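You operate a simulated robot arm through the tools that you are given. There is no shell and no other tool. Be economical: measure what you need, move in short steps, check, and stop when the job is done.

The job below is to be done with a simulated two-armed robot. You get a single attempt, and the scene is never put back.

TASK
Take the green tag and leave it on the top of the wooden bench by the bin rack. Pick up the yellow wheel chock with one hand, pass it to the other hand and put it on the top of the narrow wooden bench. The order is free. Set down upright: yellow wheel chock.

Only the result counts: the job must be done as asked and must still hold three seconds after the hand-in. Knocking over, shifting, dropping, spilling or breaking anything else fails it.

THE ROBOT
Two 7-joint arms with fingered hands on one trunk, on a base that drives. Base frame: it is fixed to the floor where the robot stands at the start and does not move with it; the origin is under the middle of the robot, x ahead of it, y to its left, z up. Units: m, degrees, N and s.
The left shoulder is at the start at [0.07, 0.171, 1.442], the right one opposite. With the tool pointing down near the work surface each hand reaches from about 0.1 to 0.48 m from the robot's upright axis, wherever it stands, measured 20 degrees to its own side. Places, roughly: top of the narrow wooden bench [-2, 5.8, 0.8]; top of the wooden bench by the bin rack [-1.3, 0, 0.8]; yellow wheel chock [-1.25, 5.25, 0]. Payload 5 kg a hand.
The tool frame of a hand sits at the grasp point between the pads (the TCP): z along the fingers, y along the line on which they close. The tips reach 0.043 m beyond it. The gripper opens to 0.144 m. The gripper's body begins 0.05 m behind the TCP. The gripper is a hand of 5 fingers: y runs from the thumb to the fingers, the wrist lies at [-0.021, -0.124, -0.221] in the tool frame, and closing takes about 1.5 s.
Orientation is told as [roll, pitch, yaw] about the base's x, y, z axes, in that order, counted from this pose: with the fingers straight down and the wrist toward the robot, the tool's x, y and z point along [0, 1, 0], [1, 0, 0] and [0, 0, -1] of the base frame.

THE INTERFACE
- The arms move only by the tool apply_moves. It takes "left_increments", "right_increments" or both (then of equal length, played together; a hand with none holds still); each is a list of rows, each a list of 3 entries, a list of its own where there are three numbers: the finger opening in mm, from 0 to 144, then the shift along the tool's x, y, z in units of 200 mm (1.0 is 200 mm), then the turn, a rotation vector about the tool's x, y, z in units of 120 degrees (1.0 is 120 degrees). In form: [[gripper, [x, y, z], [wx, wy, wz]], ...]. A call has 1 to 8 rows; each row is the pose to reach, as a shift and turn from the pose commanded when the call began, along the tool's axes at that moment. A call with a number of a shift or a turn outside -1 to 1 is refused whole. A row lasts 0.2 s, in which the tool goes at most 0.05 m and 8.6 degrees; a call with a longer step from one row to the next is refused whole, and so is a gripper value outside its range. A pose out of reach is approached as far as the arm can. The call stops where the force on the tool passes 40 N (or 10 N more than at its start, if that is more) or the arm is blocked; 0.2 s more then pass. The fingers move at their own pace (about 0.045 m/s each) and stop on an object; they squeeze with about 33 N. The grip force told is the motor's: it shows also when the fingers shut on nothing. Time passes only in rows, and 0.2 s behind the last, so rows that repeat a pose let the fingers close. The reply holds the time, the measured pose of the TCP, the force on the tool along the base axes, the opening and the grip force, in the units named above and with some noise, with the torque about the TCP (base axes, N m) and any sound that the robot's microphone picked up.
- Cameras (640 x 400 px; columns grow to the right, rows downward): "scene" is now at [0.0806, 0.0488, 1.632]; the picture's right is [0.84, -0.55, -0.00], its down [-0.51, -0.78, -0.37] and it looks along [0.20, 0.31, -0.93] (base axes); focal length 214 px, centre (320, 200). "left" rides on the left gripper at [-0.086, -0.109, -0.168] in its tool frame; the picture's right is [-0.80, -0.28, 0.53], its down [0.54, -0.73, 0.42] and it looks along [0.27, 0.63, 0.73] (tool axes); focal length 275 px, centre (320, 200). "right" rides on the right gripper at [0.086, -0.108, -0.168] in its tool frame; the picture's right is [-0.80, 0.28, -0.53], its down [-0.54, -0.73, 0.42] and it looks along [-0.27, 0.63, 0.73] (tool axes); focal length 275 px, centre (320, 200). There is no depth. A picture from a camera that has moved, and an enlarged one, comes with that camera's place and axes in the base frame and with its lens.
- capture(camera): a new picture of that camera. It takes no simulated time.
- lift_body(by): slides the trunk up (or, below 0, down) by that many m; the arms and the scene camera ride with it, the base frame stays. It gives what a move gives, with no picture.
- base_move(legs): drives the robot by 1 to 6 legs, each [ahead, left, turn to the left] in m, m and degrees, along the robot's own axes; the way and the turn of a leg run together, so that a leg with both is an arc; at most 1.5 m and 180 degrees a leg. The arms and the cameras ride along, it lands a little off, and it stops where it bumps. It gives what a move gives.
- hand_shape(shape, hand): the hand has 5 fingers and takes this shape, open, in about a second: jaw (thumb against the fingers, like two jaws); tri (thumb and two fingers); tip (a fingertip pinch); poke (one finger out to press); point (the index stretched); flat (the hand flat); cup (the hand cupped); fist (a fist). The gripper value then closes the fingers along that shape, each until it touches; the sizes above hold for jaw. It gives what a move gives, with no picture.
- aim_head(pan, tilt): turns the head with the scene camera to pan (to the left, within 86 degrees either way) and tilt (down, from -29 to 69), counted from straight ahead of the robot. It gives what a move gives.
- close_up(camera, box): a new picture of the part [left, top, right, bottom] of that camera's present view, enlarged. It takes no simulated time.
- finish_job(): hands the job in; it is judged then, once.

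Work in short steps. Places have to be worked out from the pictures, the camera data and where the tool is seen: move nearer, look again, correct. Check each grasp and each placing, and mend what went wrong. You have 165 turns and 130 pictures in all, those below and enlarged ones among them. Open the grippers and draw the arms clear of the work before you hand the job in, unless the task says otherwise; then end with one line.

The tools are called as name(argument=value, ...) on one line, values as JSON. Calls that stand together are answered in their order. apply_moves: Moves the arms, as the interface text tells. Its arguments: {"type":"object","properties":{"left_increments":{"type":"array","items":{"type":"array"}},"right_increments":{"type":"array","items":{"type":"array"}}},"required":[]} The other tools are called the same way: lift_body (by) slides the trunk up or down; hand_shape (shape, hand) gives the hand a shape; base_move (legs) drives the base; aim_head (pan, tilt) turns the head that bears the scene camera; capture (camera) takes a picture; close_up (camera, box) takes an enlarged picture of a part of a camera's view; finish_job () hands the job in.

At the start:

```text
time: 0.0
left_ee_pos: [0.6237, 0.0428, 1.1507]
left_orientation: [12.4, -1.2, 4.9]
left_wrist_force: [0.0, -0.3, -0.4]
left_torque: [-0.01, 0.0, 0.0]
left_width: 0.1438
left_grasp_force: 0.1
left_shape: jaw
right_ee_pos: [0.5157, -0.6681, 1.2215]
right_orientation: [-0.1, 0.0, 0.0]
right_wrist_force: [-0.1, 0.2, -0.5]
right_torque: [0.02, -0.01, -0.01]
right_width: 0.1436
right_grasp_force: 0.2
right_shape: jaw
trunk travel left (down, up): [-0.539, 0.401]
robot x, y, heading: [-0.0025, -0.0021, -0.1]
head pan, tilt: [56.8, 68.2]
```

scene: 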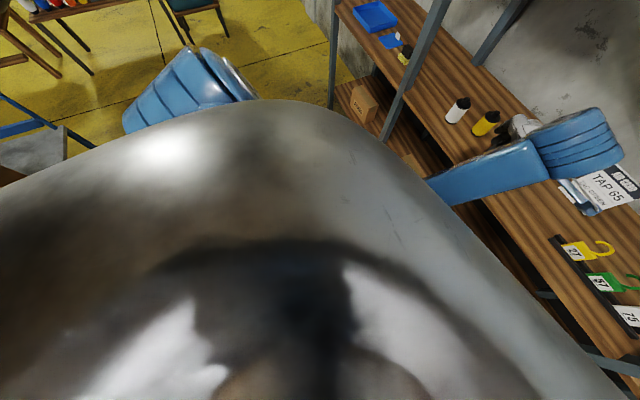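
right: 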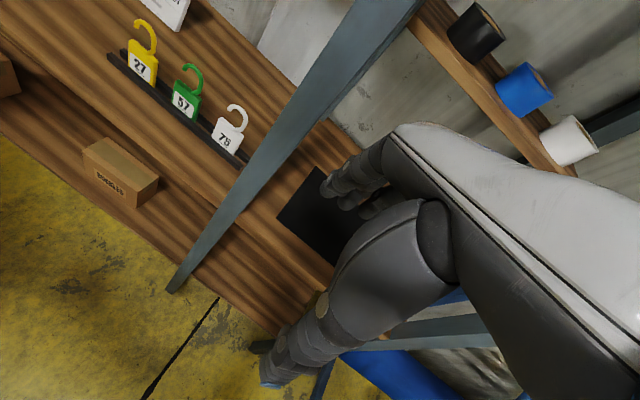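
left: 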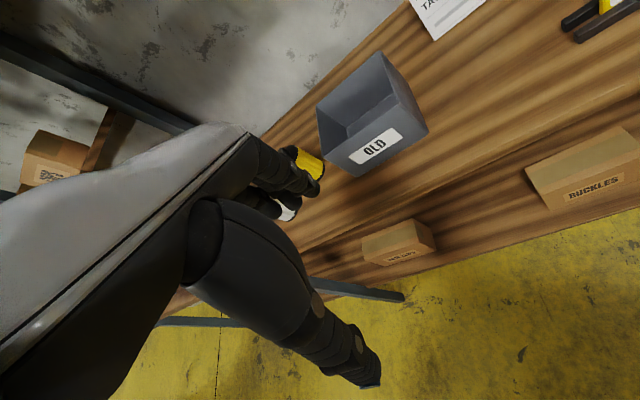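

The green tag (57) stands in a black rack on the shelf ahead of the robot. I turn the head straight ahead to see it better.

aim_head(pan=0, tilt=40)

capture(camera="scene")

close_up(camera="right", box=[100, 0, 300, 180])

```text
time: 1.3
left_ee_pos: [0.6245, 0.0443, 1.15]
left_orientation: [12.5, -1.2, 4.9]
left_wrist_force: [0.1, -0.4, -0.3]
left_torque: [0.0, 0.02, 0.02]
left_width: 0.1439
left_grasp_force: 0.0
left_shape: jaw
right_ee_pos: [0.5146, -0.6677, 1.2226]
right_orientation: [-0.1, 0.1, -0.1]
right_wrist_force: [0.4, 0.0, -0.1]
right_torque: [0.0, -0.01, 0.03]
right_width: 0.1437
right_grasp_force: 0.1
right_shape: jaw
trunk travel left (down, up): [-0.539, 0.401]
robot x, y, heading: [0.0018, 0.0026, 0.2]
head pan, tilt: [0.0, 40.0]
```

```text
126 pictures are left
camera scene: at [0.1346, 0.0014, 1.6675], right [0.0, -1.0, 0.0], down [-0.64, 0.0, -0.77], along [0.77, 0.0, -0.64], focal length 214 px, centre (320, 200)
```

scene: 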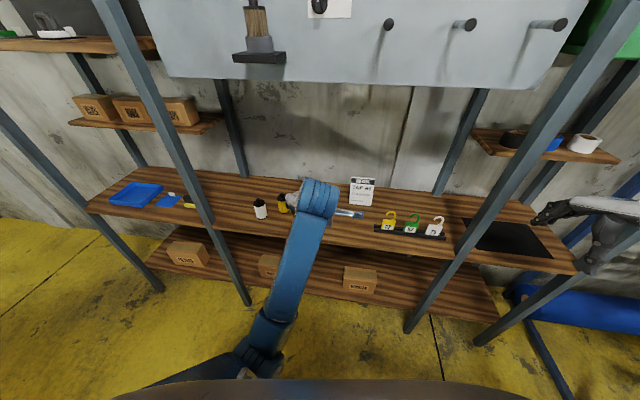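

```text
2.22 times, centred on (200, 90) of right
camera zoom: at [0.4048, -0.5836, 1.3896], right [0.28, -0.8, 0.53], down [-0.73, -0.54, -0.42], along [0.63, -0.27, -0.73], focal length 612 px, centre (587, 444)
```

zoom: 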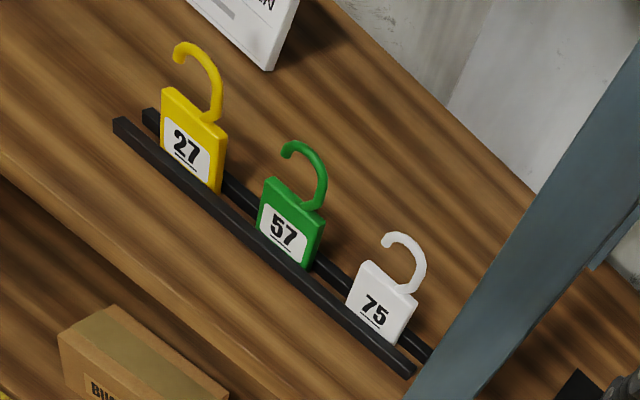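

The tag stands at about (0.81, -0.42, 0.9) and its rail is turned about 10° from my axes. Before driving I pull both hands back, which also gets the right hand away from the upright.

apply_moves(right_increments=[[144, [0, -0.2, 0], [0, 0, 0]], [144, [0, -0.4, 0], [0, 0, 0]], [144, [0, -0.6, 0], [0, 0, 0]], [144, [0.2, -0.75, 0], [0, 0, 0]], [144, [0.4, -0.85, 0], [0, 0, 0]], [144, [0.6, -0.95, 0], [0, 0, 0]], [144, [0.8, -1, 0], [0, 0, 0]], [144, [1, -1, 0], [0, 0, 0]]], left_increments=[[144, [0, -0.1, -0.15], [0, 0, 0]], [144, [0, -0.3, -0.15], [0, 0, 0]], [144, [0, -0.5, -0.15], [0, 0, 0]], [144, [0, -0.7, -0.15], [0, 0, 0]], [144, [0.2, -0.8, -0.15], [0, 0, 0]], [144, [0.4, -0.9, -0.15], [0, 0, 0]], [144, [0.6, -1, -0.15], [0, 0, 0]], [144, [0.7, -1, -0.15], [0, 0, 0]]])

```text
time: 1.8
left_ee_pos: [0.6093, 0.1145, 1.1919]
left_orientation: [21.3, -6.9, 8.2]
left_wrist_force: [0.0, -0.2, 0.8]
left_torque: [0.0, -0.08, 0.03]
left_width: 0.1438
left_grasp_force: 0.0
left_shape: jaw
right_ee_pos: [0.4489, -0.6659, 1.2239]
right_orientation: [-0.2, -0.1, 0.1]
right_wrist_force: [-0.3, -0.1, 0.5]
right_torque: [-0.03, -0.02, 0.01]
right_width: 0.144
right_grasp_force: 0.1
right_shape: jaw
trunk travel left (down, up): [-0.539, 0.401]
robot x, y, heading: [-0.0001, -0.0014, -0.1]
head pan, tilt: [0.0, 40.0]
stopped in row 2 (left hand): the arm was blocked; the commanded pose is now the measured one
```

The left arm was blocked, perhaps by a joint limit. I move the right arm alone first and then look again.

apply_moves(right_increments=[[144, [0, -0.2, 0], [0, 0, 0]], [144, [0, -0.4, 0], [0, 0, 0]], [144, [0.2, -0.5, 0], [0, 0, 0]], [144, [0.4, -0.6, 0], [0, 0, 0]], [144, [0.6, -0.7, 0], [0, 0, 0]], [144, [0.8, -0.8, 0], [0, 0, 0]], [144, [1, -0.8, 0], [0, 0, 0]]])

aim_head(pan=40, tilt=40)

capture(camera="scene")

```text
time: 3.4
left_ee_pos: [0.612, 0.1146, 1.1893]
left_orientation: [21.2, -6.6, 8.2]
left_wrist_force: [0.0, -0.1, -0.4]
left_torque: [-0.03, 0.0, 0.03]
left_width: 0.144
left_grasp_force: 0.0
left_shape: jaw
right_ee_pos: [0.314, -0.5578, 1.2206]
right_orientation: [0.0, 0.1, 0.1]
right_wrist_force: [0.0, -0.5, 0.3]
right_torque: [-0.01, -0.01, 0.0]
right_width: 0.1441
right_grasp_force: 0.1
right_shape: jaw
right hand out of reach, approached as far as the arm can: row 5, 6, 7
trunk travel left (down, up): [-0.539, 0.401]
robot x, y, heading: [-0.0022, -0.0037, 0.2]
head pan, tilt: [0.0, 40.0]
```

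```text
time: 4.5
left_ee_pos: [0.6119, 0.1123, 1.1905]
left_orientation: [21.3, -6.5, 8.4]
left_wrist_force: [0.6, 0.4, -0.7]
left_torque: [-0.02, 0.0, -0.01]
left_width: 0.1438
left_grasp_force: 0.1
left_shape: jaw
right_ee_pos: [0.3166, -0.5586, 1.2213]
right_orientation: [0.0, -0.1, 0.2]
right_wrist_force: [0.5, 0.1, -0.1]
right_torque: [-0.01, 0.0, 0.0]
right_width: 0.1438
right_grasp_force: 0.0
right_shape: jaw
trunk travel left (down, up): [-0.539, 0.401]
robot x, y, heading: [0.0041, -0.0037, -0.1]
head pan, tilt: [40.0, 40.0]
```

```text
124 pictures are left
camera scene: at [0.1146, 0.0562, 1.6675], right [0.64, -0.77, 0.0], down [-0.49, -0.41, -0.77], along [0.59, 0.49, -0.64], focal length 214 px, centre (320, 200)
```

scene: 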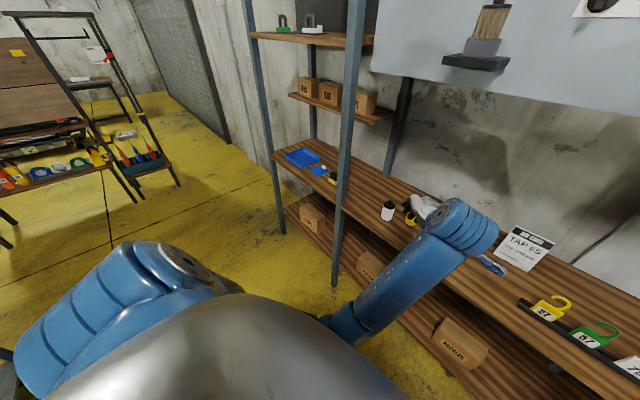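

The left hand hovers near the bench edge. I drive back 0.3 m so that I have room to re-pose the arms.

base_move(legs=[[-0.3, 0, 0]])

apply_moves(left_increments=[[144, [0, 0, 0.2], [0, 0, 0]], [144, [0, 0, 0.4], [0, 0, 0]], [144, [0, -0.1, 0.6], [0, 0, 0]], [144, [0, -0.3, 0.7], [0, 0, 0]], [144, [0.1, -0.5, 0.7], [0, 0, 0]], [144, [0.2, -0.7, 0.7], [0, 0, 0]], [144, [0.3, -0.85, 0.7], [0, 0, 0]], [144, [0.5, -0.95, 0.7], [0, 0, 0]]])

apply_moves(right_increments=[[144, [0, 0, 0.2], [0, 0, 0]], [144, [0, 0, 0.4], [0, 0, 0]], [144, [0, 0, 0.6], [0, 0, 0]], [144, [0.2, 0, 0.7], [0, 0, 0]], [144, [0.4, 0, 0.7], [0, 0, 0]], [144, [0.6, 0, 0.7], [0, 0, 0]], [144, [0.8, 0, 0.7], [0, 0, 0]], [144, [1, 0, 0.7], [0, 0, 0]]])

```text
time: 6.5
left_ee_pos: [0.3105, 0.1102, 1.1882]
left_orientation: [21.3, -6.6, 7.9]
left_wrist_force: [-0.4, -0.1, 0.3]
left_torque: [0.02, 0.01, 0.02]
left_width: 0.144
left_grasp_force: 0.0
left_shape: jaw
right_ee_pos: [0.0095, -0.5579, 1.222]
right_orientation: [0.0, 0.0, -0.2]
right_wrist_force: [-1.1, -0.7, -0.1]
right_torque: [-0.01, 0.0, 0.02]
right_width: 0.1441
right_grasp_force: 0.1
right_shape: jaw
trunk travel left (down, up): [-0.539, 0.401]
robot x, y, heading: [-0.3097, 0.0011, -0.4]
head pan, tilt: [40.0, 40.0]
```

```text
time: 8.6
left_ee_pos: [0.1862, 0.2239, 1.0589]
left_orientation: [23.7, -9.6, 7.0]
left_wrist_force: [-0.8, -1.7, 2.0]
left_torque: [0.06, -0.07, 0.02]
left_width: 0.1439
left_grasp_force: 0.1
left_shape: jaw
left hand out of reach, approached as far as the arm can: row 7, 8
right_ee_pos: [0.0193, -0.5535, 1.2238]
right_orientation: [-0.3, 0.7, -0.3]
right_wrist_force: [-2.8, -1.3, 0.9]
right_torque: [0.14, -0.23, -0.05]
right_width: 0.1438
right_grasp_force: 0.0
right_shape: jaw
trunk travel left (down, up): [-0.539, 0.401]
robot x, y, heading: [-0.304, 0.0, -0.2]
head pan, tilt: [40.0, 40.0]
stopped in row 8 (left hand): the arm was blocked; the commanded pose is now the measured one
```

```text
time: 10.3
left_ee_pos: [0.1886, 0.2265, 1.0484]
left_orientation: [23.4, -8.8, 7.1]
left_wrist_force: [0.3, 0.3, 0.2]
left_torque: [0.01, 0.0, -0.01]
left_width: 0.1442
left_grasp_force: 0.0
left_shape: jaw
right_ee_pos: [0.0825, -0.4296, 1.0019]
right_orientation: [-0.5, 1.0, -0.2]
right_wrist_force: [0.5, 0.1, 0.5]
right_torque: [-0.03, 0.01, 0.01]
right_width: 0.1442
right_grasp_force: 0.1
right_shape: jaw
right hand out of reach, approached as far as the arm can: row 4, 5, 6, 7, 8
trunk travel left (down, up): [-0.539, 0.401]
robot x, y, heading: [-0.3034, 0.0047, -0.2]
head pan, tilt: [40.0, 40.0]
```

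Now I swing the left hand out to the left and back so it stays clear of the shelf during the approach.

apply_moves(left_increments=[[144, [0.2, 0, 0], [0, 0, 0]], [144, [0.4, 0, 0], [0, 0, 0]], [144, [0.6, 0, 0], [0, 0, 0]], [144, [0.8, -0.1, 0], [0, 0, 0]], [144, [1, -0.3, 0], [0, 0, 0]], [144, [1, -0.5, 0], [0, 0, 0]], [144, [1, -0.7, 0], [0, 0, 0]], [144, [1, -0.9, 0], [0, 0, 0]]])

aim_head(pan=0, tilt=45)

capture(camera="scene")

```text
refused: row 5 steps farther than a row can; nothing moved
```

```text
time: 11.4
left_ee_pos: [0.1874, 0.2258, 1.0494]
left_orientation: [23.3, -8.9, 7.1]
left_wrist_force: [0.4, -0.3, 0.9]
left_torque: [0.02, 0.0, 0.02]
left_width: 0.1441
left_grasp_force: 0.0
left_shape: jaw
right_ee_pos: [0.082, -0.4293, 1.002]
right_orientation: [-0.5, 0.9, 0.0]
right_wrist_force: [-0.3, 0.6, 0.0]
right_torque: [0.03, -0.04, 0.01]
right_width: 0.1439
right_grasp_force: 0.0
right_shape: jaw
trunk travel left (down, up): [-0.539, 0.401]
robot x, y, heading: [-0.3033, 0.0003, -0.3]
head pan, tilt: [0.0, 45.0]
```

```text
123 pictures are left
camera scene: at [-0.1508, 0.0163, 1.658], right [0.0, -1.0, 0.01], down [-0.72, 0.0, -0.7], along [0.7, -0.01, -0.72], focal length 214 px, centre (320, 200)
```

scene: 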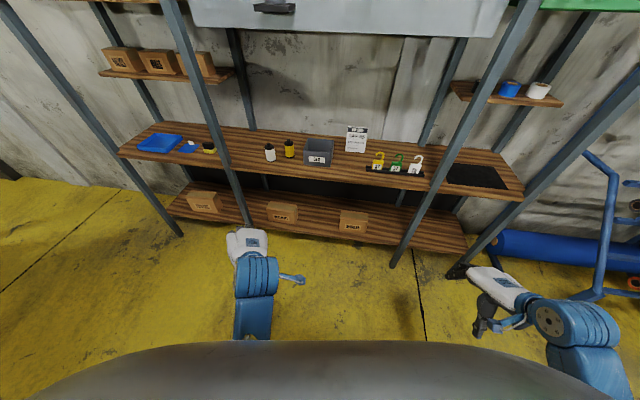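

The hands are clear of the shelf. I retry the left move with smaller steps.

apply_moves(left_increments=[[144, [0.2, 0, 0], [0, 0, 0]], [144, [0.4, 0, 0], [0, 0, 0]], [144, [0.6, 0, 0], [0, 0, 0]], [144, [0.75, -0.1, 0], [0, 0, 0]], [144, [0.9, -0.25, 0], [0, 0, 0]], [144, [1, -0.45, 0], [0, 0, 0]], [144, [1, -0.65, 0], [0, 0, 0]], [144, [1, -0.85, 0], [0, 0, 0]]])

lift_body(by=-0.15)

```text
time: 13.4
left_ee_pos: [0.0534, 0.3906, 0.9445]
left_orientation: [22.8, -14.1, 7.6]
left_wrist_force: [-0.3, 0.2, -1.0]
left_torque: [-0.01, -0.09, -0.01]
left_width: 0.144
left_grasp_force: 0.0
left_shape: jaw
left hand out of reach, approached as far as the arm can: row 1, 2, 3, 4, 5, 6, 7, 8
right_ee_pos: [0.067, -0.4365, 1.0058]
right_orientation: [0.0, 0.0, -0.2]
right_wrist_force: [-0.1, -0.5, 0.9]
right_torque: [-0.03, -0.04, -0.01]
right_width: 0.144
right_grasp_force: 0.1
right_shape: jaw
trunk travel left (down, up): [-0.539, 0.401]
robot x, y, heading: [-0.3029, 0.0013, -0.5]
head pan, tilt: [0.0, 45.0]
stopped in row 8 (left hand): the arm was blocked; the commanded pose is now the measured one
```

```text
time: 15.2
left_ee_pos: [0.0527, 0.3901, 0.7935]
left_orientation: [22.9, -14.0, 7.5]
left_wrist_force: [0.1, 0.0, -0.3]
left_torque: [0.04, 0.0, 0.0]
left_width: 0.144
left_grasp_force: 0.0
left_shape: jaw
right_ee_pos: [0.0686, -0.438, 0.8533]
right_orientation: [0.1, 0.0, -0.1]
right_wrist_force: [-0.3, 0.4, -0.1]
right_torque: [0.0, -0.02, 0.0]
right_width: 0.144
right_grasp_force: 0.1
right_shape: jaw
trunk travel left (down, up): [-0.389, 0.551]
robot x, y, heading: [-0.304, 0.0015, 0.0]
head pan, tilt: [0.0, 45.0]
```

Both hands are low now. I move the right hand inward and up, to clear the upright and sit above bench height, before driving.

apply_moves(right_increments=[[144, [0, 0, -0.2], [0, 0, 0]], [144, [0.1, 0, -0.4], [0, 0, 0]], [144, [0.25, 0.1, -0.55], [0, 0, 0]], [144, [0.4, 0.2, -0.7], [0, 0, 0]], [144, [0.55, 0.25, -0.85], [0, 0, 0]], [144, [0.7, 0.25, -1], [0, 0, 0]], [144, [0.8, 0.25, -1], [0, 0, 0]], [144, [0.9, 0.25, -1], [0, 0, 0]]])

base_move(legs=[[0.3, -0.07, 0], [0, 0, -10]])

capture(camera="scene")

```text
time: 17.0
left_ee_pos: [0.0543, 0.3901, 0.7942]
left_orientation: [22.8, -14.0, 7.6]
left_wrist_force: [0.3, 0.0, -0.8]
left_torque: [0.01, 0.04, 0.01]
left_width: 0.1442
left_grasp_force: 0.1
left_shape: jaw
right_ee_pos: [0.2324, -0.2835, 1.051]
right_orientation: [-0.1, 0.2, -0.1]
right_wrist_force: [0.1, 1.0, 0.0]
right_torque: [-0.01, 0.05, 0.02]
right_width: 0.1442
right_grasp_force: 0.1
right_shape: jaw
right hand out of reach, approached as far as the arm can: row 1, 2, 3, 4, 5, 6, 7, 8
trunk travel left (down, up): [-0.389, 0.551]
robot x, y, heading: [-0.3069, 0.0047, -0.4]
head pan, tilt: [0.0, 45.0]
```

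```text
time: 19.7
left_ee_pos: [0.4156, 0.2524, 0.7948]
left_orientation: [22.8, -14.0, -2.3]
left_wrist_force: [0.3, 0.3, 0.1]
left_torque: [-0.01, -0.01, 0.03]
left_width: 0.1439
left_grasp_force: 0.0
left_shape: jaw
right_ee_pos: [0.4747, -0.4448, 1.0514]
right_orientation: [0.2, 0.2, -9.9]
right_wrist_force: [-0.1, -0.3, 0.8]
right_torque: [0.01, 0.0, -0.01]
right_width: 0.1439
right_grasp_force: 0.0
right_shape: jaw
trunk travel left (down, up): [-0.389, 0.551]
robot x, y, heading: [-0.0024, -0.0703, -9.9]
head pan, tilt: [0.0, 45.0]
```

```text
122 pictures are left
camera scene: at [0.1249, -0.0917, 1.5102], right [-0.18, -0.98, 0.0], down [-0.7, 0.12, -0.71], along [0.7, -0.12, -0.71], focal length 214 px, centre (320, 200)
```

scene: 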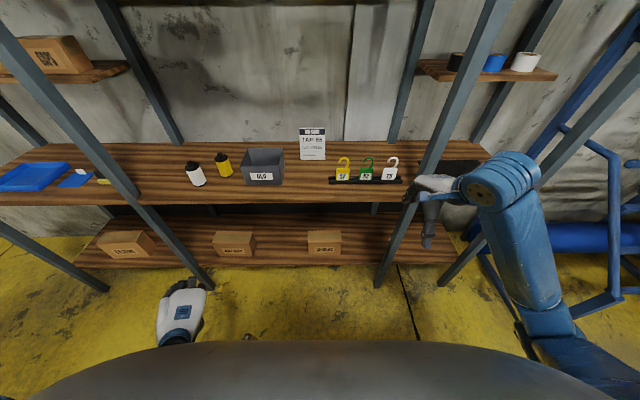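

The robot now faces the shelf squarely, with the tag about 0.86 m ahead and 0.21 m to the right. I shift the right hand left and up, then drive forward 0.17 m and look with the hand camera.

apply_moves(right_increments=[[144, [0.2, 0, -0.1], [0, 0, 0]], [144, [0.38, 0, -0.25], [0, 0, 0]], [144, [0.38, 0, -0.45], [0, 0, 0]], [144, [0.38, 0, -0.6], [0, 0, 0]]])

base_move(legs=[[0.17, 0, 0]])

capture(camera="right")

capture(camera="scene")

```text
time: 20.7
left_ee_pos: [0.4161, 0.2525, 0.7943]
left_orientation: [22.8, -14.0, -2.4]
left_wrist_force: [-0.2, 0.1, 0.0]
left_torque: [-0.03, 0.02, -0.05]
left_width: 0.144
left_grasp_force: 0.0
left_shape: jaw
right_ee_pos: [0.4892, -0.3691, 1.1736]
right_orientation: [0.0, 0.1, -10.0]
right_wrist_force: [-0.1, 0.6, 0.8]
right_torque: [0.0, -0.02, -0.01]
right_width: 0.1441
right_grasp_force: 0.1
right_shape: jaw
right hand out of reach, approached as far as the arm can: row 1
trunk travel left (down, up): [-0.389, 0.551]
robot x, y, heading: [-0.0061, -0.0711, -10.1]
head pan, tilt: [0.0, 45.0]
```

```text
time: 22.2
left_ee_pos: [0.5785, 0.225, 0.7946]
left_orientation: [22.8, -14.0, -2.1]
left_wrist_force: [-0.6, -0.1, -0.7]
left_torque: [-0.03, 0.02, 0.01]
left_width: 0.1441
left_grasp_force: 0.0
left_shape: jaw
right_ee_pos: [0.6535, -0.3964, 1.1734]
right_orientation: [0.0, 0.1, -9.9]
right_wrist_force: [0.3, 0.7, -0.1]
right_torque: [0.01, 0.02, 0.04]
right_width: 0.144
right_grasp_force: 0.0
right_shape: jaw
trunk travel left (down, up): [-0.389, 0.551]
robot x, y, heading: [0.1573, -0.0973, -9.9]
head pan, tilt: [0.0, 45.0]
```

```text
121 pictures are left
camera right: at [0.5615, -0.2954, 1.343], right [0.15, -0.83, 0.53], down [-0.81, -0.41, -0.42], along [0.57, -0.37, -0.73], focal length 275 px, centre (320, 200)
```

right: 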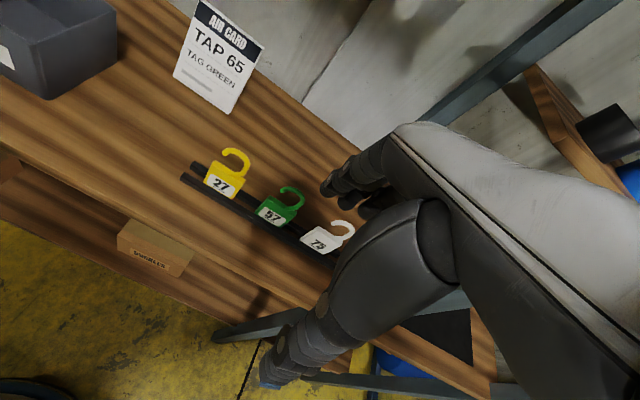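

```text
120 pictures are left
camera scene: at [0.2895, -0.1196, 1.5103], right [-0.17, -0.99, 0.0], down [-0.7, 0.12, -0.71], along [0.7, -0.12, -0.71], focal length 214 px, centre (320, 200)
```

scene: 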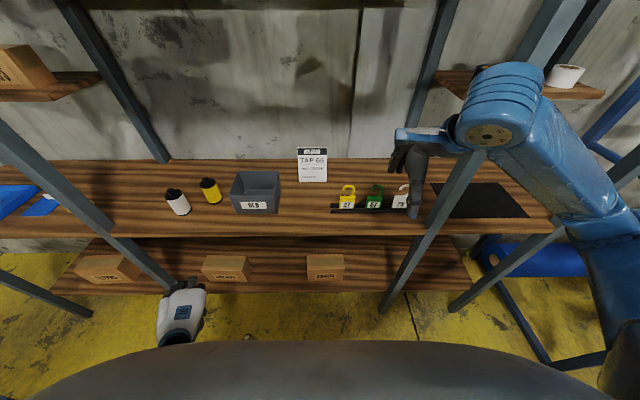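

I take close-ups from both cameras to triangulate the tag precisely.

close_up(camera="right", box=[170, 130, 370, 255])

close_up(camera="scene", box=[310, 160, 430, 235])

```text
3.20 times, centred on (270, 192) of right
camera zoom: at [0.5615, -0.2954, 1.343], right [0.15, -0.83, 0.53], down [-0.81, -0.41, -0.42], along [0.57, -0.37, -0.73], focal length 881 px, centre (480, 224)
```

zoom: 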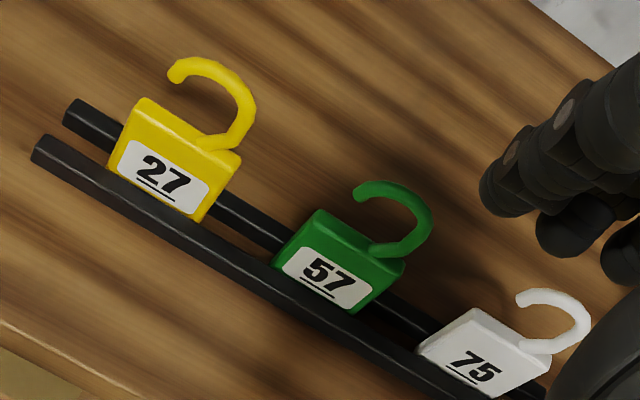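

```text
5.33 times, centred on (370, 198) of scene
camera zoom: at [0.2895, -0.1196, 1.5103], right [-0.17, -0.99, 0.0], down [-0.7, 0.12, -0.71], along [0.7, -0.12, -0.71], focal length 1144 px, centre (53, 213)
```

zoom: 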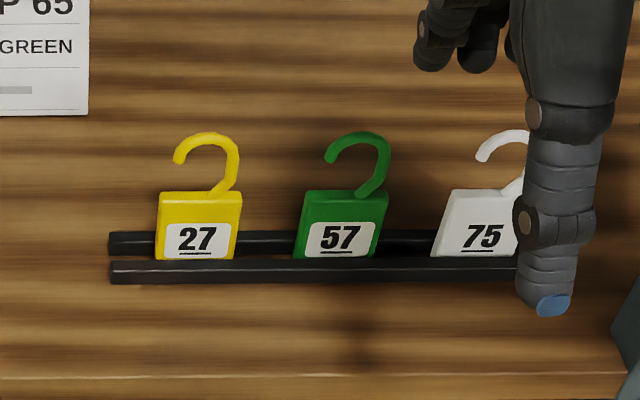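

The green plate's top centre is near (0.828, -0.425, 0.942) and the hook reaches about 1.00. I move the right hand over it, 0.177 m forward at the current height, and check.

apply_moves(right_increments=[[144, [0, 0.2, 0], [0, 0, 0]], [144, [0, 0.4, 0], [0, 0, 0]], [144, [0, 0.6, 0.05], [0, 0, 0]], [100, [0, 0.8, 0.1], [0, 0, 0]], [80, [0, 0.885, 0.15], [0, 0, 0]], [80, [0, 0.885, 0.15], [0, 0, 0]], [80, [0, 0.885, 0.15], [0, 0, 0]]])

capture(camera="scene")

capture(camera="right")

```text
time: 23.8
left_ee_pos: [0.5786, 0.2255, 0.795]
left_orientation: [22.9, -14.0, -2.2]
left_wrist_force: [-0.8, 0.2, -0.5]
left_torque: [0.02, 0.02, 0.01]
left_width: 0.1441
left_grasp_force: 0.0
left_shape: jaw
right_ee_pos: [0.8291, -0.4283, 1.1435]
right_orientation: [0.1, 0.3, -9.8]
right_wrist_force: [0.3, -0.7, 0.2]
right_torque: [-0.01, 0.03, 0.0]
right_width: 0.0807
right_grasp_force: 0.1
right_shape: jaw
trunk travel left (down, up): [-0.389, 0.551]
robot x, y, heading: [0.1609, -0.0993, -9.9]
head pan, tilt: [0.0, 45.0]
```

```text
117 pictures are left
camera scene: at [0.2898, -0.1197, 1.5102], right [-0.17, -0.99, 0.0], down [-0.7, 0.12, -0.71], along [0.7, -0.12, -0.71], focal length 214 px, centre (320, 200)
```

scene: 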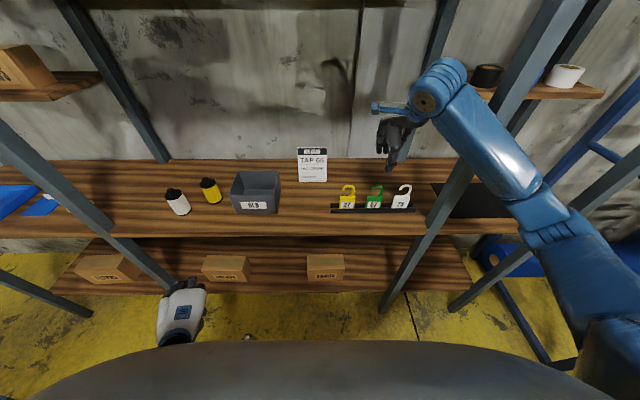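

```text
116 pictures are left
camera right: at [0.7358, -0.3265, 1.3127], right [0.15, -0.83, 0.53], down [-0.81, -0.41, -0.42], along [0.57, -0.37, -0.73], focal length 275 px, centre (320, 200)
```

right: 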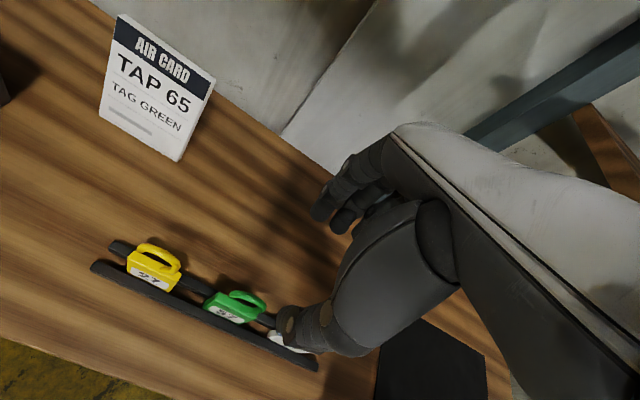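

The camera agrees that the tag is about under the hand. I lower to TCP z≈1.04 and check the alignment.

apply_moves(right_increments=[[80, [0, -0.025, 0.2], [0, 0, 0]], [80, [0, -0.025, 0.4], [0, 0, 0]], [80, [0, -0.025, 0.52], [0, 0, 0]]])

close_up(camera="scene", box=[310, 110, 470, 220])

capture(camera="right")

```text
time: 24.6
left_ee_pos: [0.578, 0.2256, 0.7938]
left_orientation: [23.0, -13.9, -2.2]
left_wrist_force: [0.2, -0.7, 0.1]
left_torque: [0.05, 0.01, -0.02]
left_width: 0.1439
left_grasp_force: 0.1
left_shape: jaw
right_ee_pos: [0.8249, -0.4263, 1.0409]
right_orientation: [0.2, 0.1, -9.8]
right_wrist_force: [-0.6, 0.1, -0.6]
right_torque: [0.02, 0.0, 0.0]
right_width: 0.0807
right_grasp_force: 0.1
right_shape: jaw
trunk travel left (down, up): [-0.389, 0.551]
robot x, y, heading: [0.1572, -0.0986, -10.0]
head pan, tilt: [0.0, 45.0]
```

```text
3.64 times, centred on (390, 165) of scene
camera zoom: at [0.2891, -0.1201, 1.5104], right [-0.17, -0.99, 0.0], down [-0.7, 0.12, -0.71], along [0.7, -0.12, -0.71], focal length 780 px, centre (66, 327)
```

zoom: 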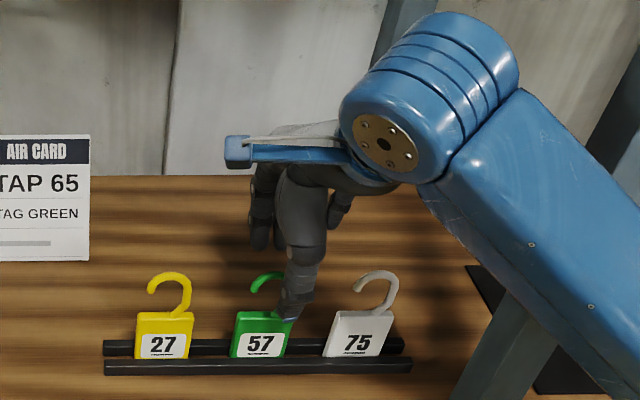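

```text
114 pictures are left
camera right: at [0.7308, -0.3244, 1.2085], right [0.15, -0.83, 0.53], down [-0.81, -0.41, -0.42], along [0.57, -0.37, -0.73], focal length 275 px, centre (320, 200)
```

right: 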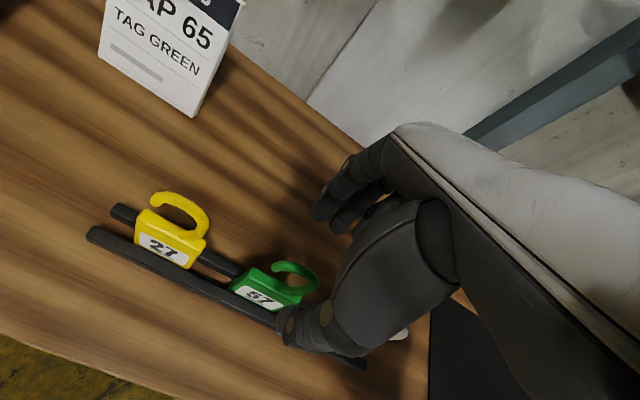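

The fingers straddle the tag, with the thumb a few millimetres right of centre. I shift 5 mm left and lower to TCP z≈0.957.

apply_moves(right_increments=[[80, [0.025, 0, 0.15], [0, 0, 0]], [80, [0.025, 0, 0.3], [0, 0, 0]], [80, [0.025, 0, 0.42], [0, 0, 0]]])

close_up(camera="scene", box=[310, 110, 470, 220])

close_up(camera="right", box=[200, 150, 440, 380])

```text
time: 25.4
left_ee_pos: [0.5795, 0.2251, 0.7937]
left_orientation: [23.0, -14.0, -2.2]
left_wrist_force: [0.1, -0.4, 0.5]
left_torque: [-0.01, 0.03, 0.0]
left_width: 0.144
left_grasp_force: 0.0
left_shape: jaw
right_ee_pos: [0.8236, -0.4208, 0.9543]
right_orientation: [0.1, 0.1, -9.9]
right_wrist_force: [-0.4, 0.4, 0.3]
right_torque: [0.03, 0.02, -0.01]
right_width: 0.0807
right_grasp_force: 0.1
right_shape: jaw
trunk travel left (down, up): [-0.389, 0.551]
robot x, y, heading: [0.159, -0.0982, -10.0]
head pan, tilt: [0.0, 45.0]
```

```text
3.64 times, centred on (390, 165) of scene
camera zoom: at [0.2896, -0.1199, 1.5103], right [-0.17, -0.99, 0.0], down [-0.7, 0.12, -0.71], along [0.7, -0.12, -0.71], focal length 780 px, centre (66, 327)
```

zoom: 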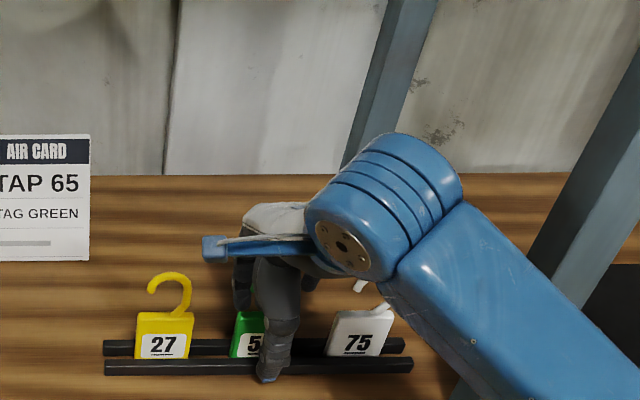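

```text
1.74 times, centred on (320, 265) of right
camera zoom: at [0.7312, -0.3196, 1.1241], right [0.15, -0.83, 0.53], down [-0.81, -0.41, -0.42], along [0.57, -0.37, -0.73], focal length 479 px, centre (320, 87)
```

zoom: 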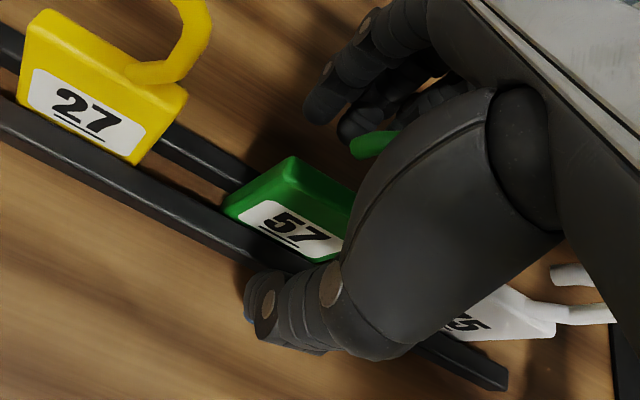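

Nothing touches and the tag is between thumb and fingers. I close.

apply_moves(right_increments=[[40, [0, 0, 0], [0, 0, 0]], [20, [0, 0, 0], [0, 0, 0]], [0, [0, 0, 0], [0, 0, 0]], [0, [0, 0, 0], [0, 0, 0]], [0, [0, 0, 0], [0, 0, 0]], [0, [0, 0, 0], [0, 0, 0]], [0, [0, 0, 0], [0, 0, 0]], [0, [0, 0, 0], [0, 0, 0]]])

close_up(camera="right", box=[200, 150, 440, 380])

```text
time: 27.2
left_ee_pos: [0.5772, 0.2273, 0.7941]
left_orientation: [22.7, -14.0, -2.2]
left_wrist_force: [0.4, -0.6, -0.4]
left_torque: [0.0, 0.01, 0.01]
left_width: 0.144
left_grasp_force: 0.0
left_shape: jaw
right_ee_pos: [0.8245, -0.421, 0.957]
right_orientation: [0.1, -0.1, -9.7]
right_wrist_force: [3.3, -1.1, 13.6]
right_torque: [-0.34, -0.15, 0.02]
right_width: 0.0174
right_grasp_force: 33.0
right_shape: jaw
trunk travel left (down, up): [-0.389, 0.551]
robot x, y, heading: [0.1609, -0.0981, -9.8]
head pan, tilt: [0.0, 45.0]
```

```text
1.74 times, centred on (320, 265) of right
camera zoom: at [0.7306, -0.3191, 1.1259], right [0.14, -0.83, 0.53], down [-0.81, -0.41, -0.42], along [0.57, -0.37, -0.73], focal length 479 px, centre (320, 87)
```

zoom: 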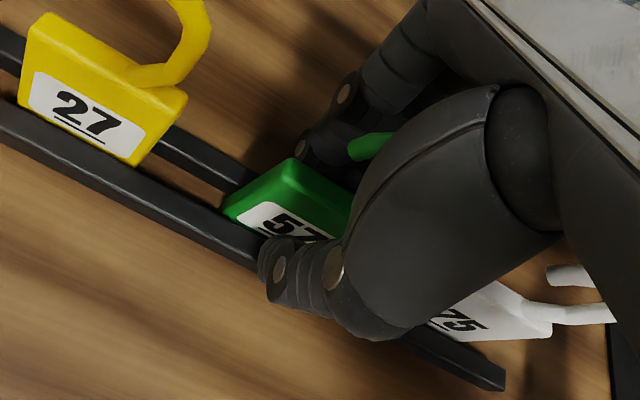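

The grip holds at 17 mm opening. I lift straight up gently.

apply_moves(right_increments=[[0, [0, 0, -0.05], [0, 0, 0]], [0, [0, 0, -0.12], [0, 0, 0]], [0, [0, 0, -0.25], [0, 0, 0]], [0, [0, 0, -0.4], [0, 0, 0]], [0, [0, 0, -0.6], [0, 0, 0]], [0, [0, 0, -0.8], [0, 0, 0]]])

capture(camera="scene")

capture(camera="right")

```text
time: 28.6
left_ee_pos: [0.5794, 0.2266, 0.7948]
left_orientation: [22.8, -13.9, -2.3]
left_wrist_force: [0.8, 1.3, -0.1]
left_torque: [-0.01, -0.01, -0.03]
left_width: 0.1442
left_grasp_force: 0.2
left_shape: jaw
right_ee_pos: [0.8231, -0.422, 1.1174]
right_orientation: [0.0, 0.2, -9.8]
right_wrist_force: [0.7, -0.3, 0.3]
right_torque: [-0.02, -0.01, 0.02]
right_width: 0.0139
right_grasp_force: 33.4
right_shape: jaw
trunk travel left (down, up): [-0.389, 0.551]
robot x, y, heading: [0.1602, -0.1017, -9.6]
head pan, tilt: [0.0, 45.0]
```

```text
110 pictures are left
camera scene: at [0.2892, -0.1189, 1.5102], right [-0.17, -0.99, 0.0], down [-0.7, 0.12, -0.71], along [0.7, -0.12, -0.71], focal length 214 px, centre (320, 200)
```

scene: 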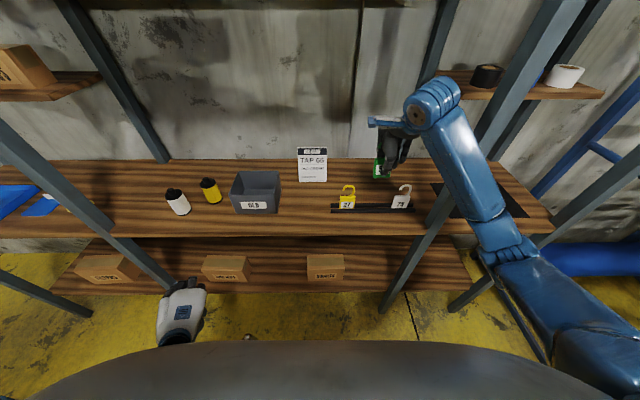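

```text
109 pictures are left
camera right: at [0.7296, -0.3208, 1.2855], right [0.15, -0.83, 0.53], down [-0.81, -0.41, -0.42], along [0.57, -0.37, -0.73], focal length 275 px, centre (320, 200)
```

right: 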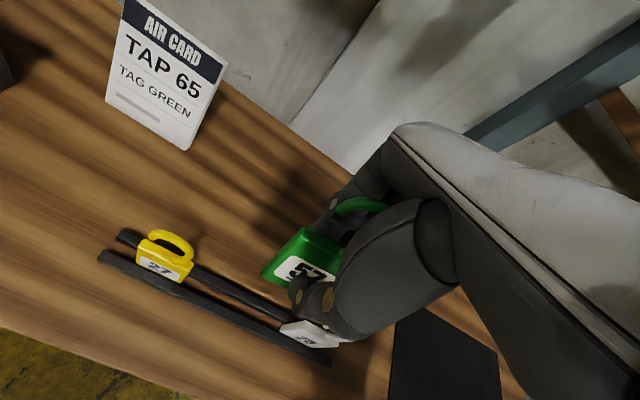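

The tag is held and its neighbours are undisturbed. I back away 0.4 m, then turn the head to look left.

base_move(legs=[[-0.4, 0, 0]])

aim_head(pan=86, tilt=25)

capture(camera="scene")

aim_head(pan=-86, tilt=25)

capture(camera="scene")

```text
time: 31.1
left_ee_pos: [0.1817, 0.296, 0.7939]
left_orientation: [22.9, -14.0, -2.0]
left_wrist_force: [-0.1, 0.6, 0.9]
left_torque: [0.02, 0.03, 0.0]
left_width: 0.1442
left_grasp_force: 0.1
left_shape: jaw
right_ee_pos: [0.4283, -0.3529, 1.1161]
right_orientation: [0.1, 0.2, -9.6]
right_wrist_force: [-0.3, 0.3, 0.3]
right_torque: [0.01, -0.05, 0.01]
right_width: 0.0141
right_grasp_force: 33.5
right_shape: jaw
trunk travel left (down, up): [-0.389, 0.551]
robot x, y, heading: [-0.2349, -0.0294, -9.7]
head pan, tilt: [0.0, 45.0]
```

```text
time: 32.7
left_ee_pos: [0.1817, 0.2953, 0.7938]
left_orientation: [22.8, -14.0, -2.0]
left_wrist_force: [0.0, 1.0, -0.5]
left_torque: [0.03, -0.01, -0.04]
left_width: 0.1442
left_grasp_force: 0.0
left_shape: jaw
right_ee_pos: [0.428, -0.3529, 1.1166]
right_orientation: [0.1, 0.2, -9.7]
right_wrist_force: [0.2, 0.3, -0.2]
right_torque: [-0.02, -0.02, 0.01]
right_width: 0.014
right_grasp_force: 32.5
right_shape: jaw
trunk travel left (down, up): [-0.389, 0.551]
robot x, y, heading: [-0.237, -0.0259, -10.0]
head pan, tilt: [85.9, 25.0]
```

```text
108 pictures are left
camera scene: at [-0.1647, 0.0523, 1.5409], right [0.97, -0.24, 0.0], down [-0.1, -0.41, -0.91], along [0.22, 0.88, -0.42], focal length 214 px, centre (320, 200)
```

scene: 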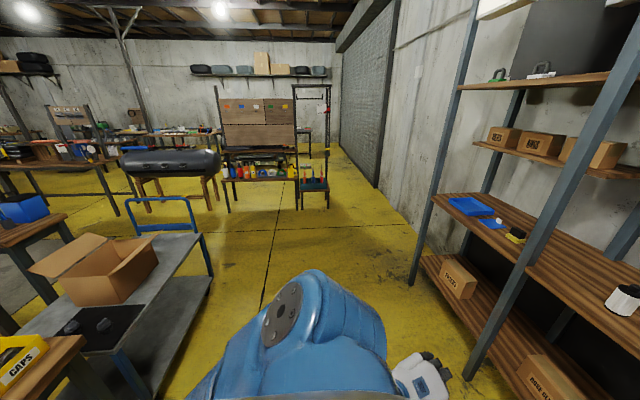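

```text
time: 35.3
left_ee_pos: [0.1807, 0.2952, 0.7943]
left_orientation: [22.7, -13.9, -2.0]
left_wrist_force: [-0.2, 0.6, -0.4]
left_torque: [-0.01, -0.02, 0.0]
left_width: 0.1439
left_grasp_force: 0.1
left_shape: jaw
right_ee_pos: [0.4278, -0.3521, 1.1174]
right_orientation: [0.1, 0.1, -9.6]
right_wrist_force: [0.2, -0.6, 0.1]
right_torque: [0.0, 0.0, 0.01]
right_width: 0.0144
right_grasp_force: 33.0
right_shape: jaw
trunk travel left (down, up): [-0.389, 0.551]
robot x, y, heading: [-0.2354, -0.0287, -9.8]
head pan, tilt: [-85.9, 25.0]
```

```text
107 pictures are left
camera scene: at [-0.1956, -0.1289, 1.5409], right [-1.0, 0.1, 0.0], down [0.04, 0.42, -0.91], along [-0.09, -0.9, -0.42], focal length 214 px, centre (320, 200)
```

scene: 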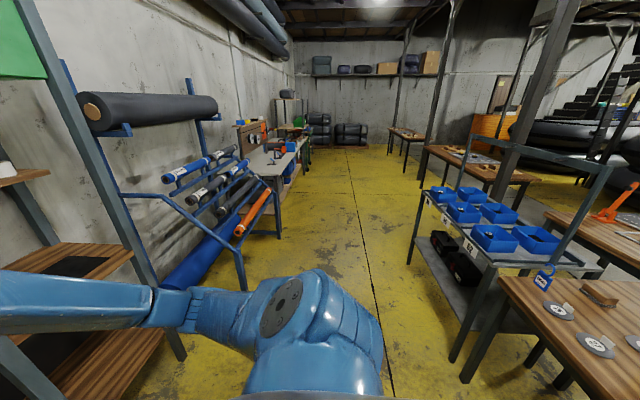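

The bench by the bin rack is behind me, with its edge at x≈-1.05. I pull the right hand in a bit, then turn around in place to face the bench.

apply_moves(right_increments=[[0, [0, -0.2, 0], [0, 0, 0]], [0, [0, -0.4, 0], [0, 0, 0]], [0, [0, -0.6, 0], [0, 0, 0]], [0, [0, -0.75, 0], [0, 0, 0]]])

base_move(legs=[[0, 0, -85], [0, 0, -85]])

aim_head(pan=0, tilt=35)

capture(camera="scene")

```text
time: 36.3
left_ee_pos: [0.1809, 0.2958, 0.7949]
left_orientation: [22.9, -14.0, -1.9]
left_wrist_force: [-0.4, 0.2, 0.9]
left_torque: [-0.02, 0.02, 0.0]
left_width: 0.1439
left_grasp_force: 0.0
left_shape: jaw
right_ee_pos: [0.2809, -0.3276, 1.1183]
right_orientation: [0.0, 0.1, -9.7]
right_wrist_force: [-0.9, 0.0, -0.2]
right_torque: [0.01, -0.02, 0.03]
right_width: 0.0142
right_grasp_force: 33.1
right_shape: jaw
trunk travel left (down, up): [-0.389, 0.551]
robot x, y, heading: [-0.2345, -0.0296, -9.8]
head pan, tilt: [-85.9, 25.0]
```

```text
time: 44.1
left_ee_pos: [-0.6095, -0.4037, 0.7946]
left_orientation: [23.0, -13.9, -175.0]
left_wrist_force: [-0.1, -0.8, -0.3]
left_torque: [-0.01, 0.01, -0.03]
left_width: 0.1439
left_grasp_force: 0.0
left_shape: jaw
right_ee_pos: [-0.7837, 0.204, 1.1169]
right_orientation: [0.1, 0.2, 177.3]
right_wrist_force: [-0.6, 0.3, 0.0]
right_torque: [0.01, -0.03, 0.02]
right_width: 0.0142
right_grasp_force: 33.1
right_shape: jaw
trunk travel left (down, up): [-0.389, 0.551]
robot x, y, heading: [-0.2377, -0.0308, 177.4]
head pan, tilt: [-85.9, 25.0]
```

```text
time: 45.7
left_ee_pos: [-0.6085, -0.4029, 0.795]
left_orientation: [22.8, -13.9, -174.9]
left_wrist_force: [-0.3, 0.3, -0.2]
left_torque: [-0.01, 0.0, 0.01]
left_width: 0.1441
left_grasp_force: 0.0
left_shape: jaw
right_ee_pos: [-0.7858, 0.2025, 1.1173]
right_orientation: [0.1, 0.3, 177.3]
right_wrist_force: [0.6, -1.3, -0.7]
right_torque: [0.02, 0.02, -0.04]
right_width: 0.0141
right_grasp_force: 32.7
right_shape: jaw
trunk travel left (down, up): [-0.389, 0.551]
robot x, y, heading: [-0.2347, -0.0317, 177.4]
head pan, tilt: [0.0, 35.0]
```

```text
106 pictures are left
camera scene: at [-0.3743, -0.0218, 1.5251], right [0.05, 1.0, 0.0], down [0.57, -0.03, -0.82], along [-0.82, 0.04, -0.57], focal length 214 px, centre (320, 200)
```

scene: 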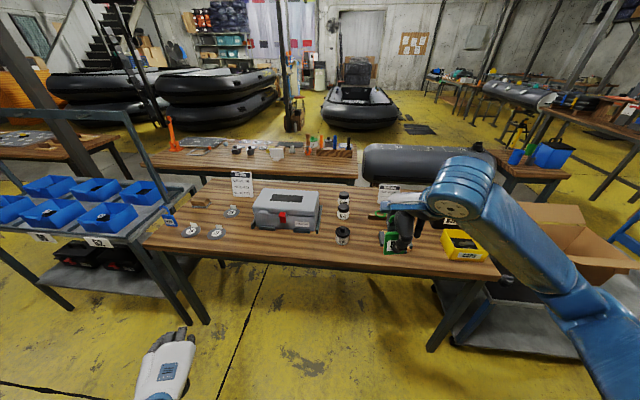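

The bench edge runs about 9° off my axes, and the free stretch is between the black roller and the yellow CAPS bin. I square up to the edge, move a little closer and look again.

base_move(legs=[[0, 0, -7], [0.12, 0, 0]])

aim_head(pan=-15, tilt=45)

capture(camera="scene")

capture(camera="right")

```text
time: 47.5
left_ee_pos: [-0.7685, -0.3363, 0.7951]
left_orientation: [22.8, -14.1, 178.1]
left_wrist_force: [-0.3, 0.1, -0.2]
left_torque: [0.03, -0.03, 0.01]
left_width: 0.1441
left_grasp_force: 0.0
left_shape: jaw
right_ee_pos: [-0.8705, 0.2873, 1.1184]
right_orientation: [0.1, 0.2, 170.4]
right_wrist_force: [0.2, -1.1, -0.6]
right_torque: [-0.01, -0.03, -0.03]
right_width: 0.0142
right_grasp_force: 33.3
right_shape: jaw
trunk travel left (down, up): [-0.389, 0.551]
robot x, y, heading: [-0.35, -0.0122, 170.2]
head pan, tilt: [0.0, 35.0]
```

```text
time: 48.2
left_ee_pos: [-0.7706, -0.3365, 0.7943]
left_orientation: [22.8, -13.9, 178.1]
left_wrist_force: [0.1, 0.4, 0.4]
left_torque: [-0.05, 0.0, 0.01]
left_width: 0.144
left_grasp_force: 0.1
left_shape: jaw
right_ee_pos: [-0.8704, 0.2862, 1.1182]
right_orientation: [0.1, 0.2, 170.5]
right_wrist_force: [0.4, -0.4, -0.9]
right_torque: [-0.01, 0.03, -0.01]
right_width: 0.0141
right_grasp_force: 32.9
right_shape: jaw
trunk travel left (down, up): [-0.389, 0.551]
robot x, y, heading: [-0.3548, -0.0097, 170.1]
head pan, tilt: [-15.0, 45.0]
```

```text
105 pictures are left
camera scene: at [-0.477, 0.0338, 1.5103], right [0.42, 0.91, 0.0], down [0.64, -0.29, -0.71], along [-0.64, 0.29, -0.71], focal length 214 px, centre (320, 200)
```

scene: 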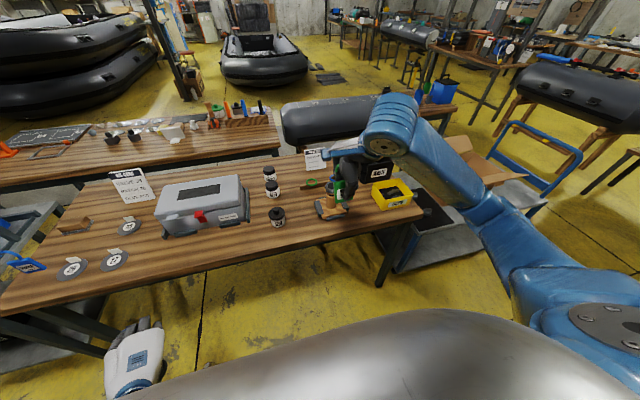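

```text
104 pictures are left
camera right: at [-0.7787, 0.1831, 1.2866], right [-0.15, 0.83, 0.53], down [0.81, 0.41, -0.42], along [-0.57, 0.37, -0.73], focal length 275 px, centre (320, 200)
```

right: 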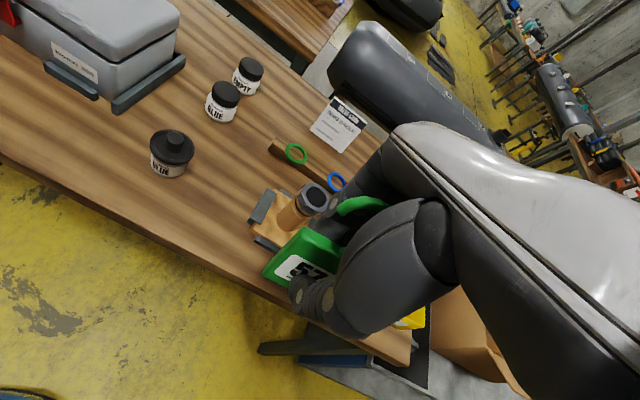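

The spot under the hand has a wooden tool on it. A clear spot is in front of the toolbox around (-1.035, -0.15), so I slide the base left 0.3 m.

base_move(legs=[[0, 0.3, 0]])

capture(camera="scene")

capture(camera="right")

```text
time: 50.3
left_ee_pos: [-0.8212, -0.6323, 0.7938]
left_orientation: [22.9, -14.1, 177.9]
left_wrist_force: [0.1, -0.3, -0.6]
left_torque: [0.0, 0.01, 0.0]
left_width: 0.144
left_grasp_force: 0.2
left_shape: jaw
right_ee_pos: [-0.9205, -0.0083, 1.1184]
right_orientation: [0.1, 0.2, 170.1]
right_wrist_force: [-0.5, 0.4, -0.9]
right_torque: [0.04, 0.01, -0.02]
right_width: 0.0142
right_grasp_force: 33.0
right_shape: jaw
trunk travel left (down, up): [-0.389, 0.551]
robot x, y, heading: [-0.4045, -0.312, 170.1]
head pan, tilt: [-15.0, 45.0]
```

```text
103 pictures are left
camera scene: at [-0.5282, -0.2632, 1.5103], right [0.42, 0.91, 0.0], down [0.64, -0.3, -0.71], along [-0.64, 0.3, -0.71], focal length 214 px, centre (320, 200)
```

scene: 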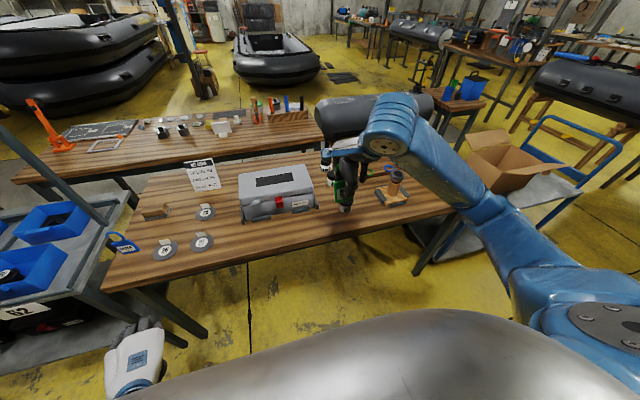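

```text
102 pictures are left
camera right: at [-0.8294, -0.1128, 1.2866], right [-0.15, 0.83, 0.53], down [0.81, 0.41, -0.42], along [-0.57, 0.37, -0.73], focal length 275 px, centre (320, 200)
```

right: 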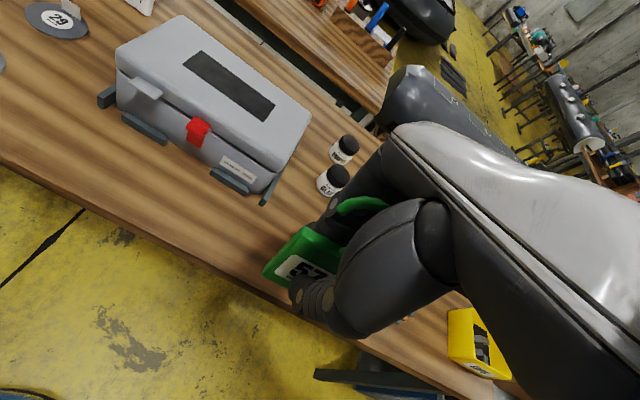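

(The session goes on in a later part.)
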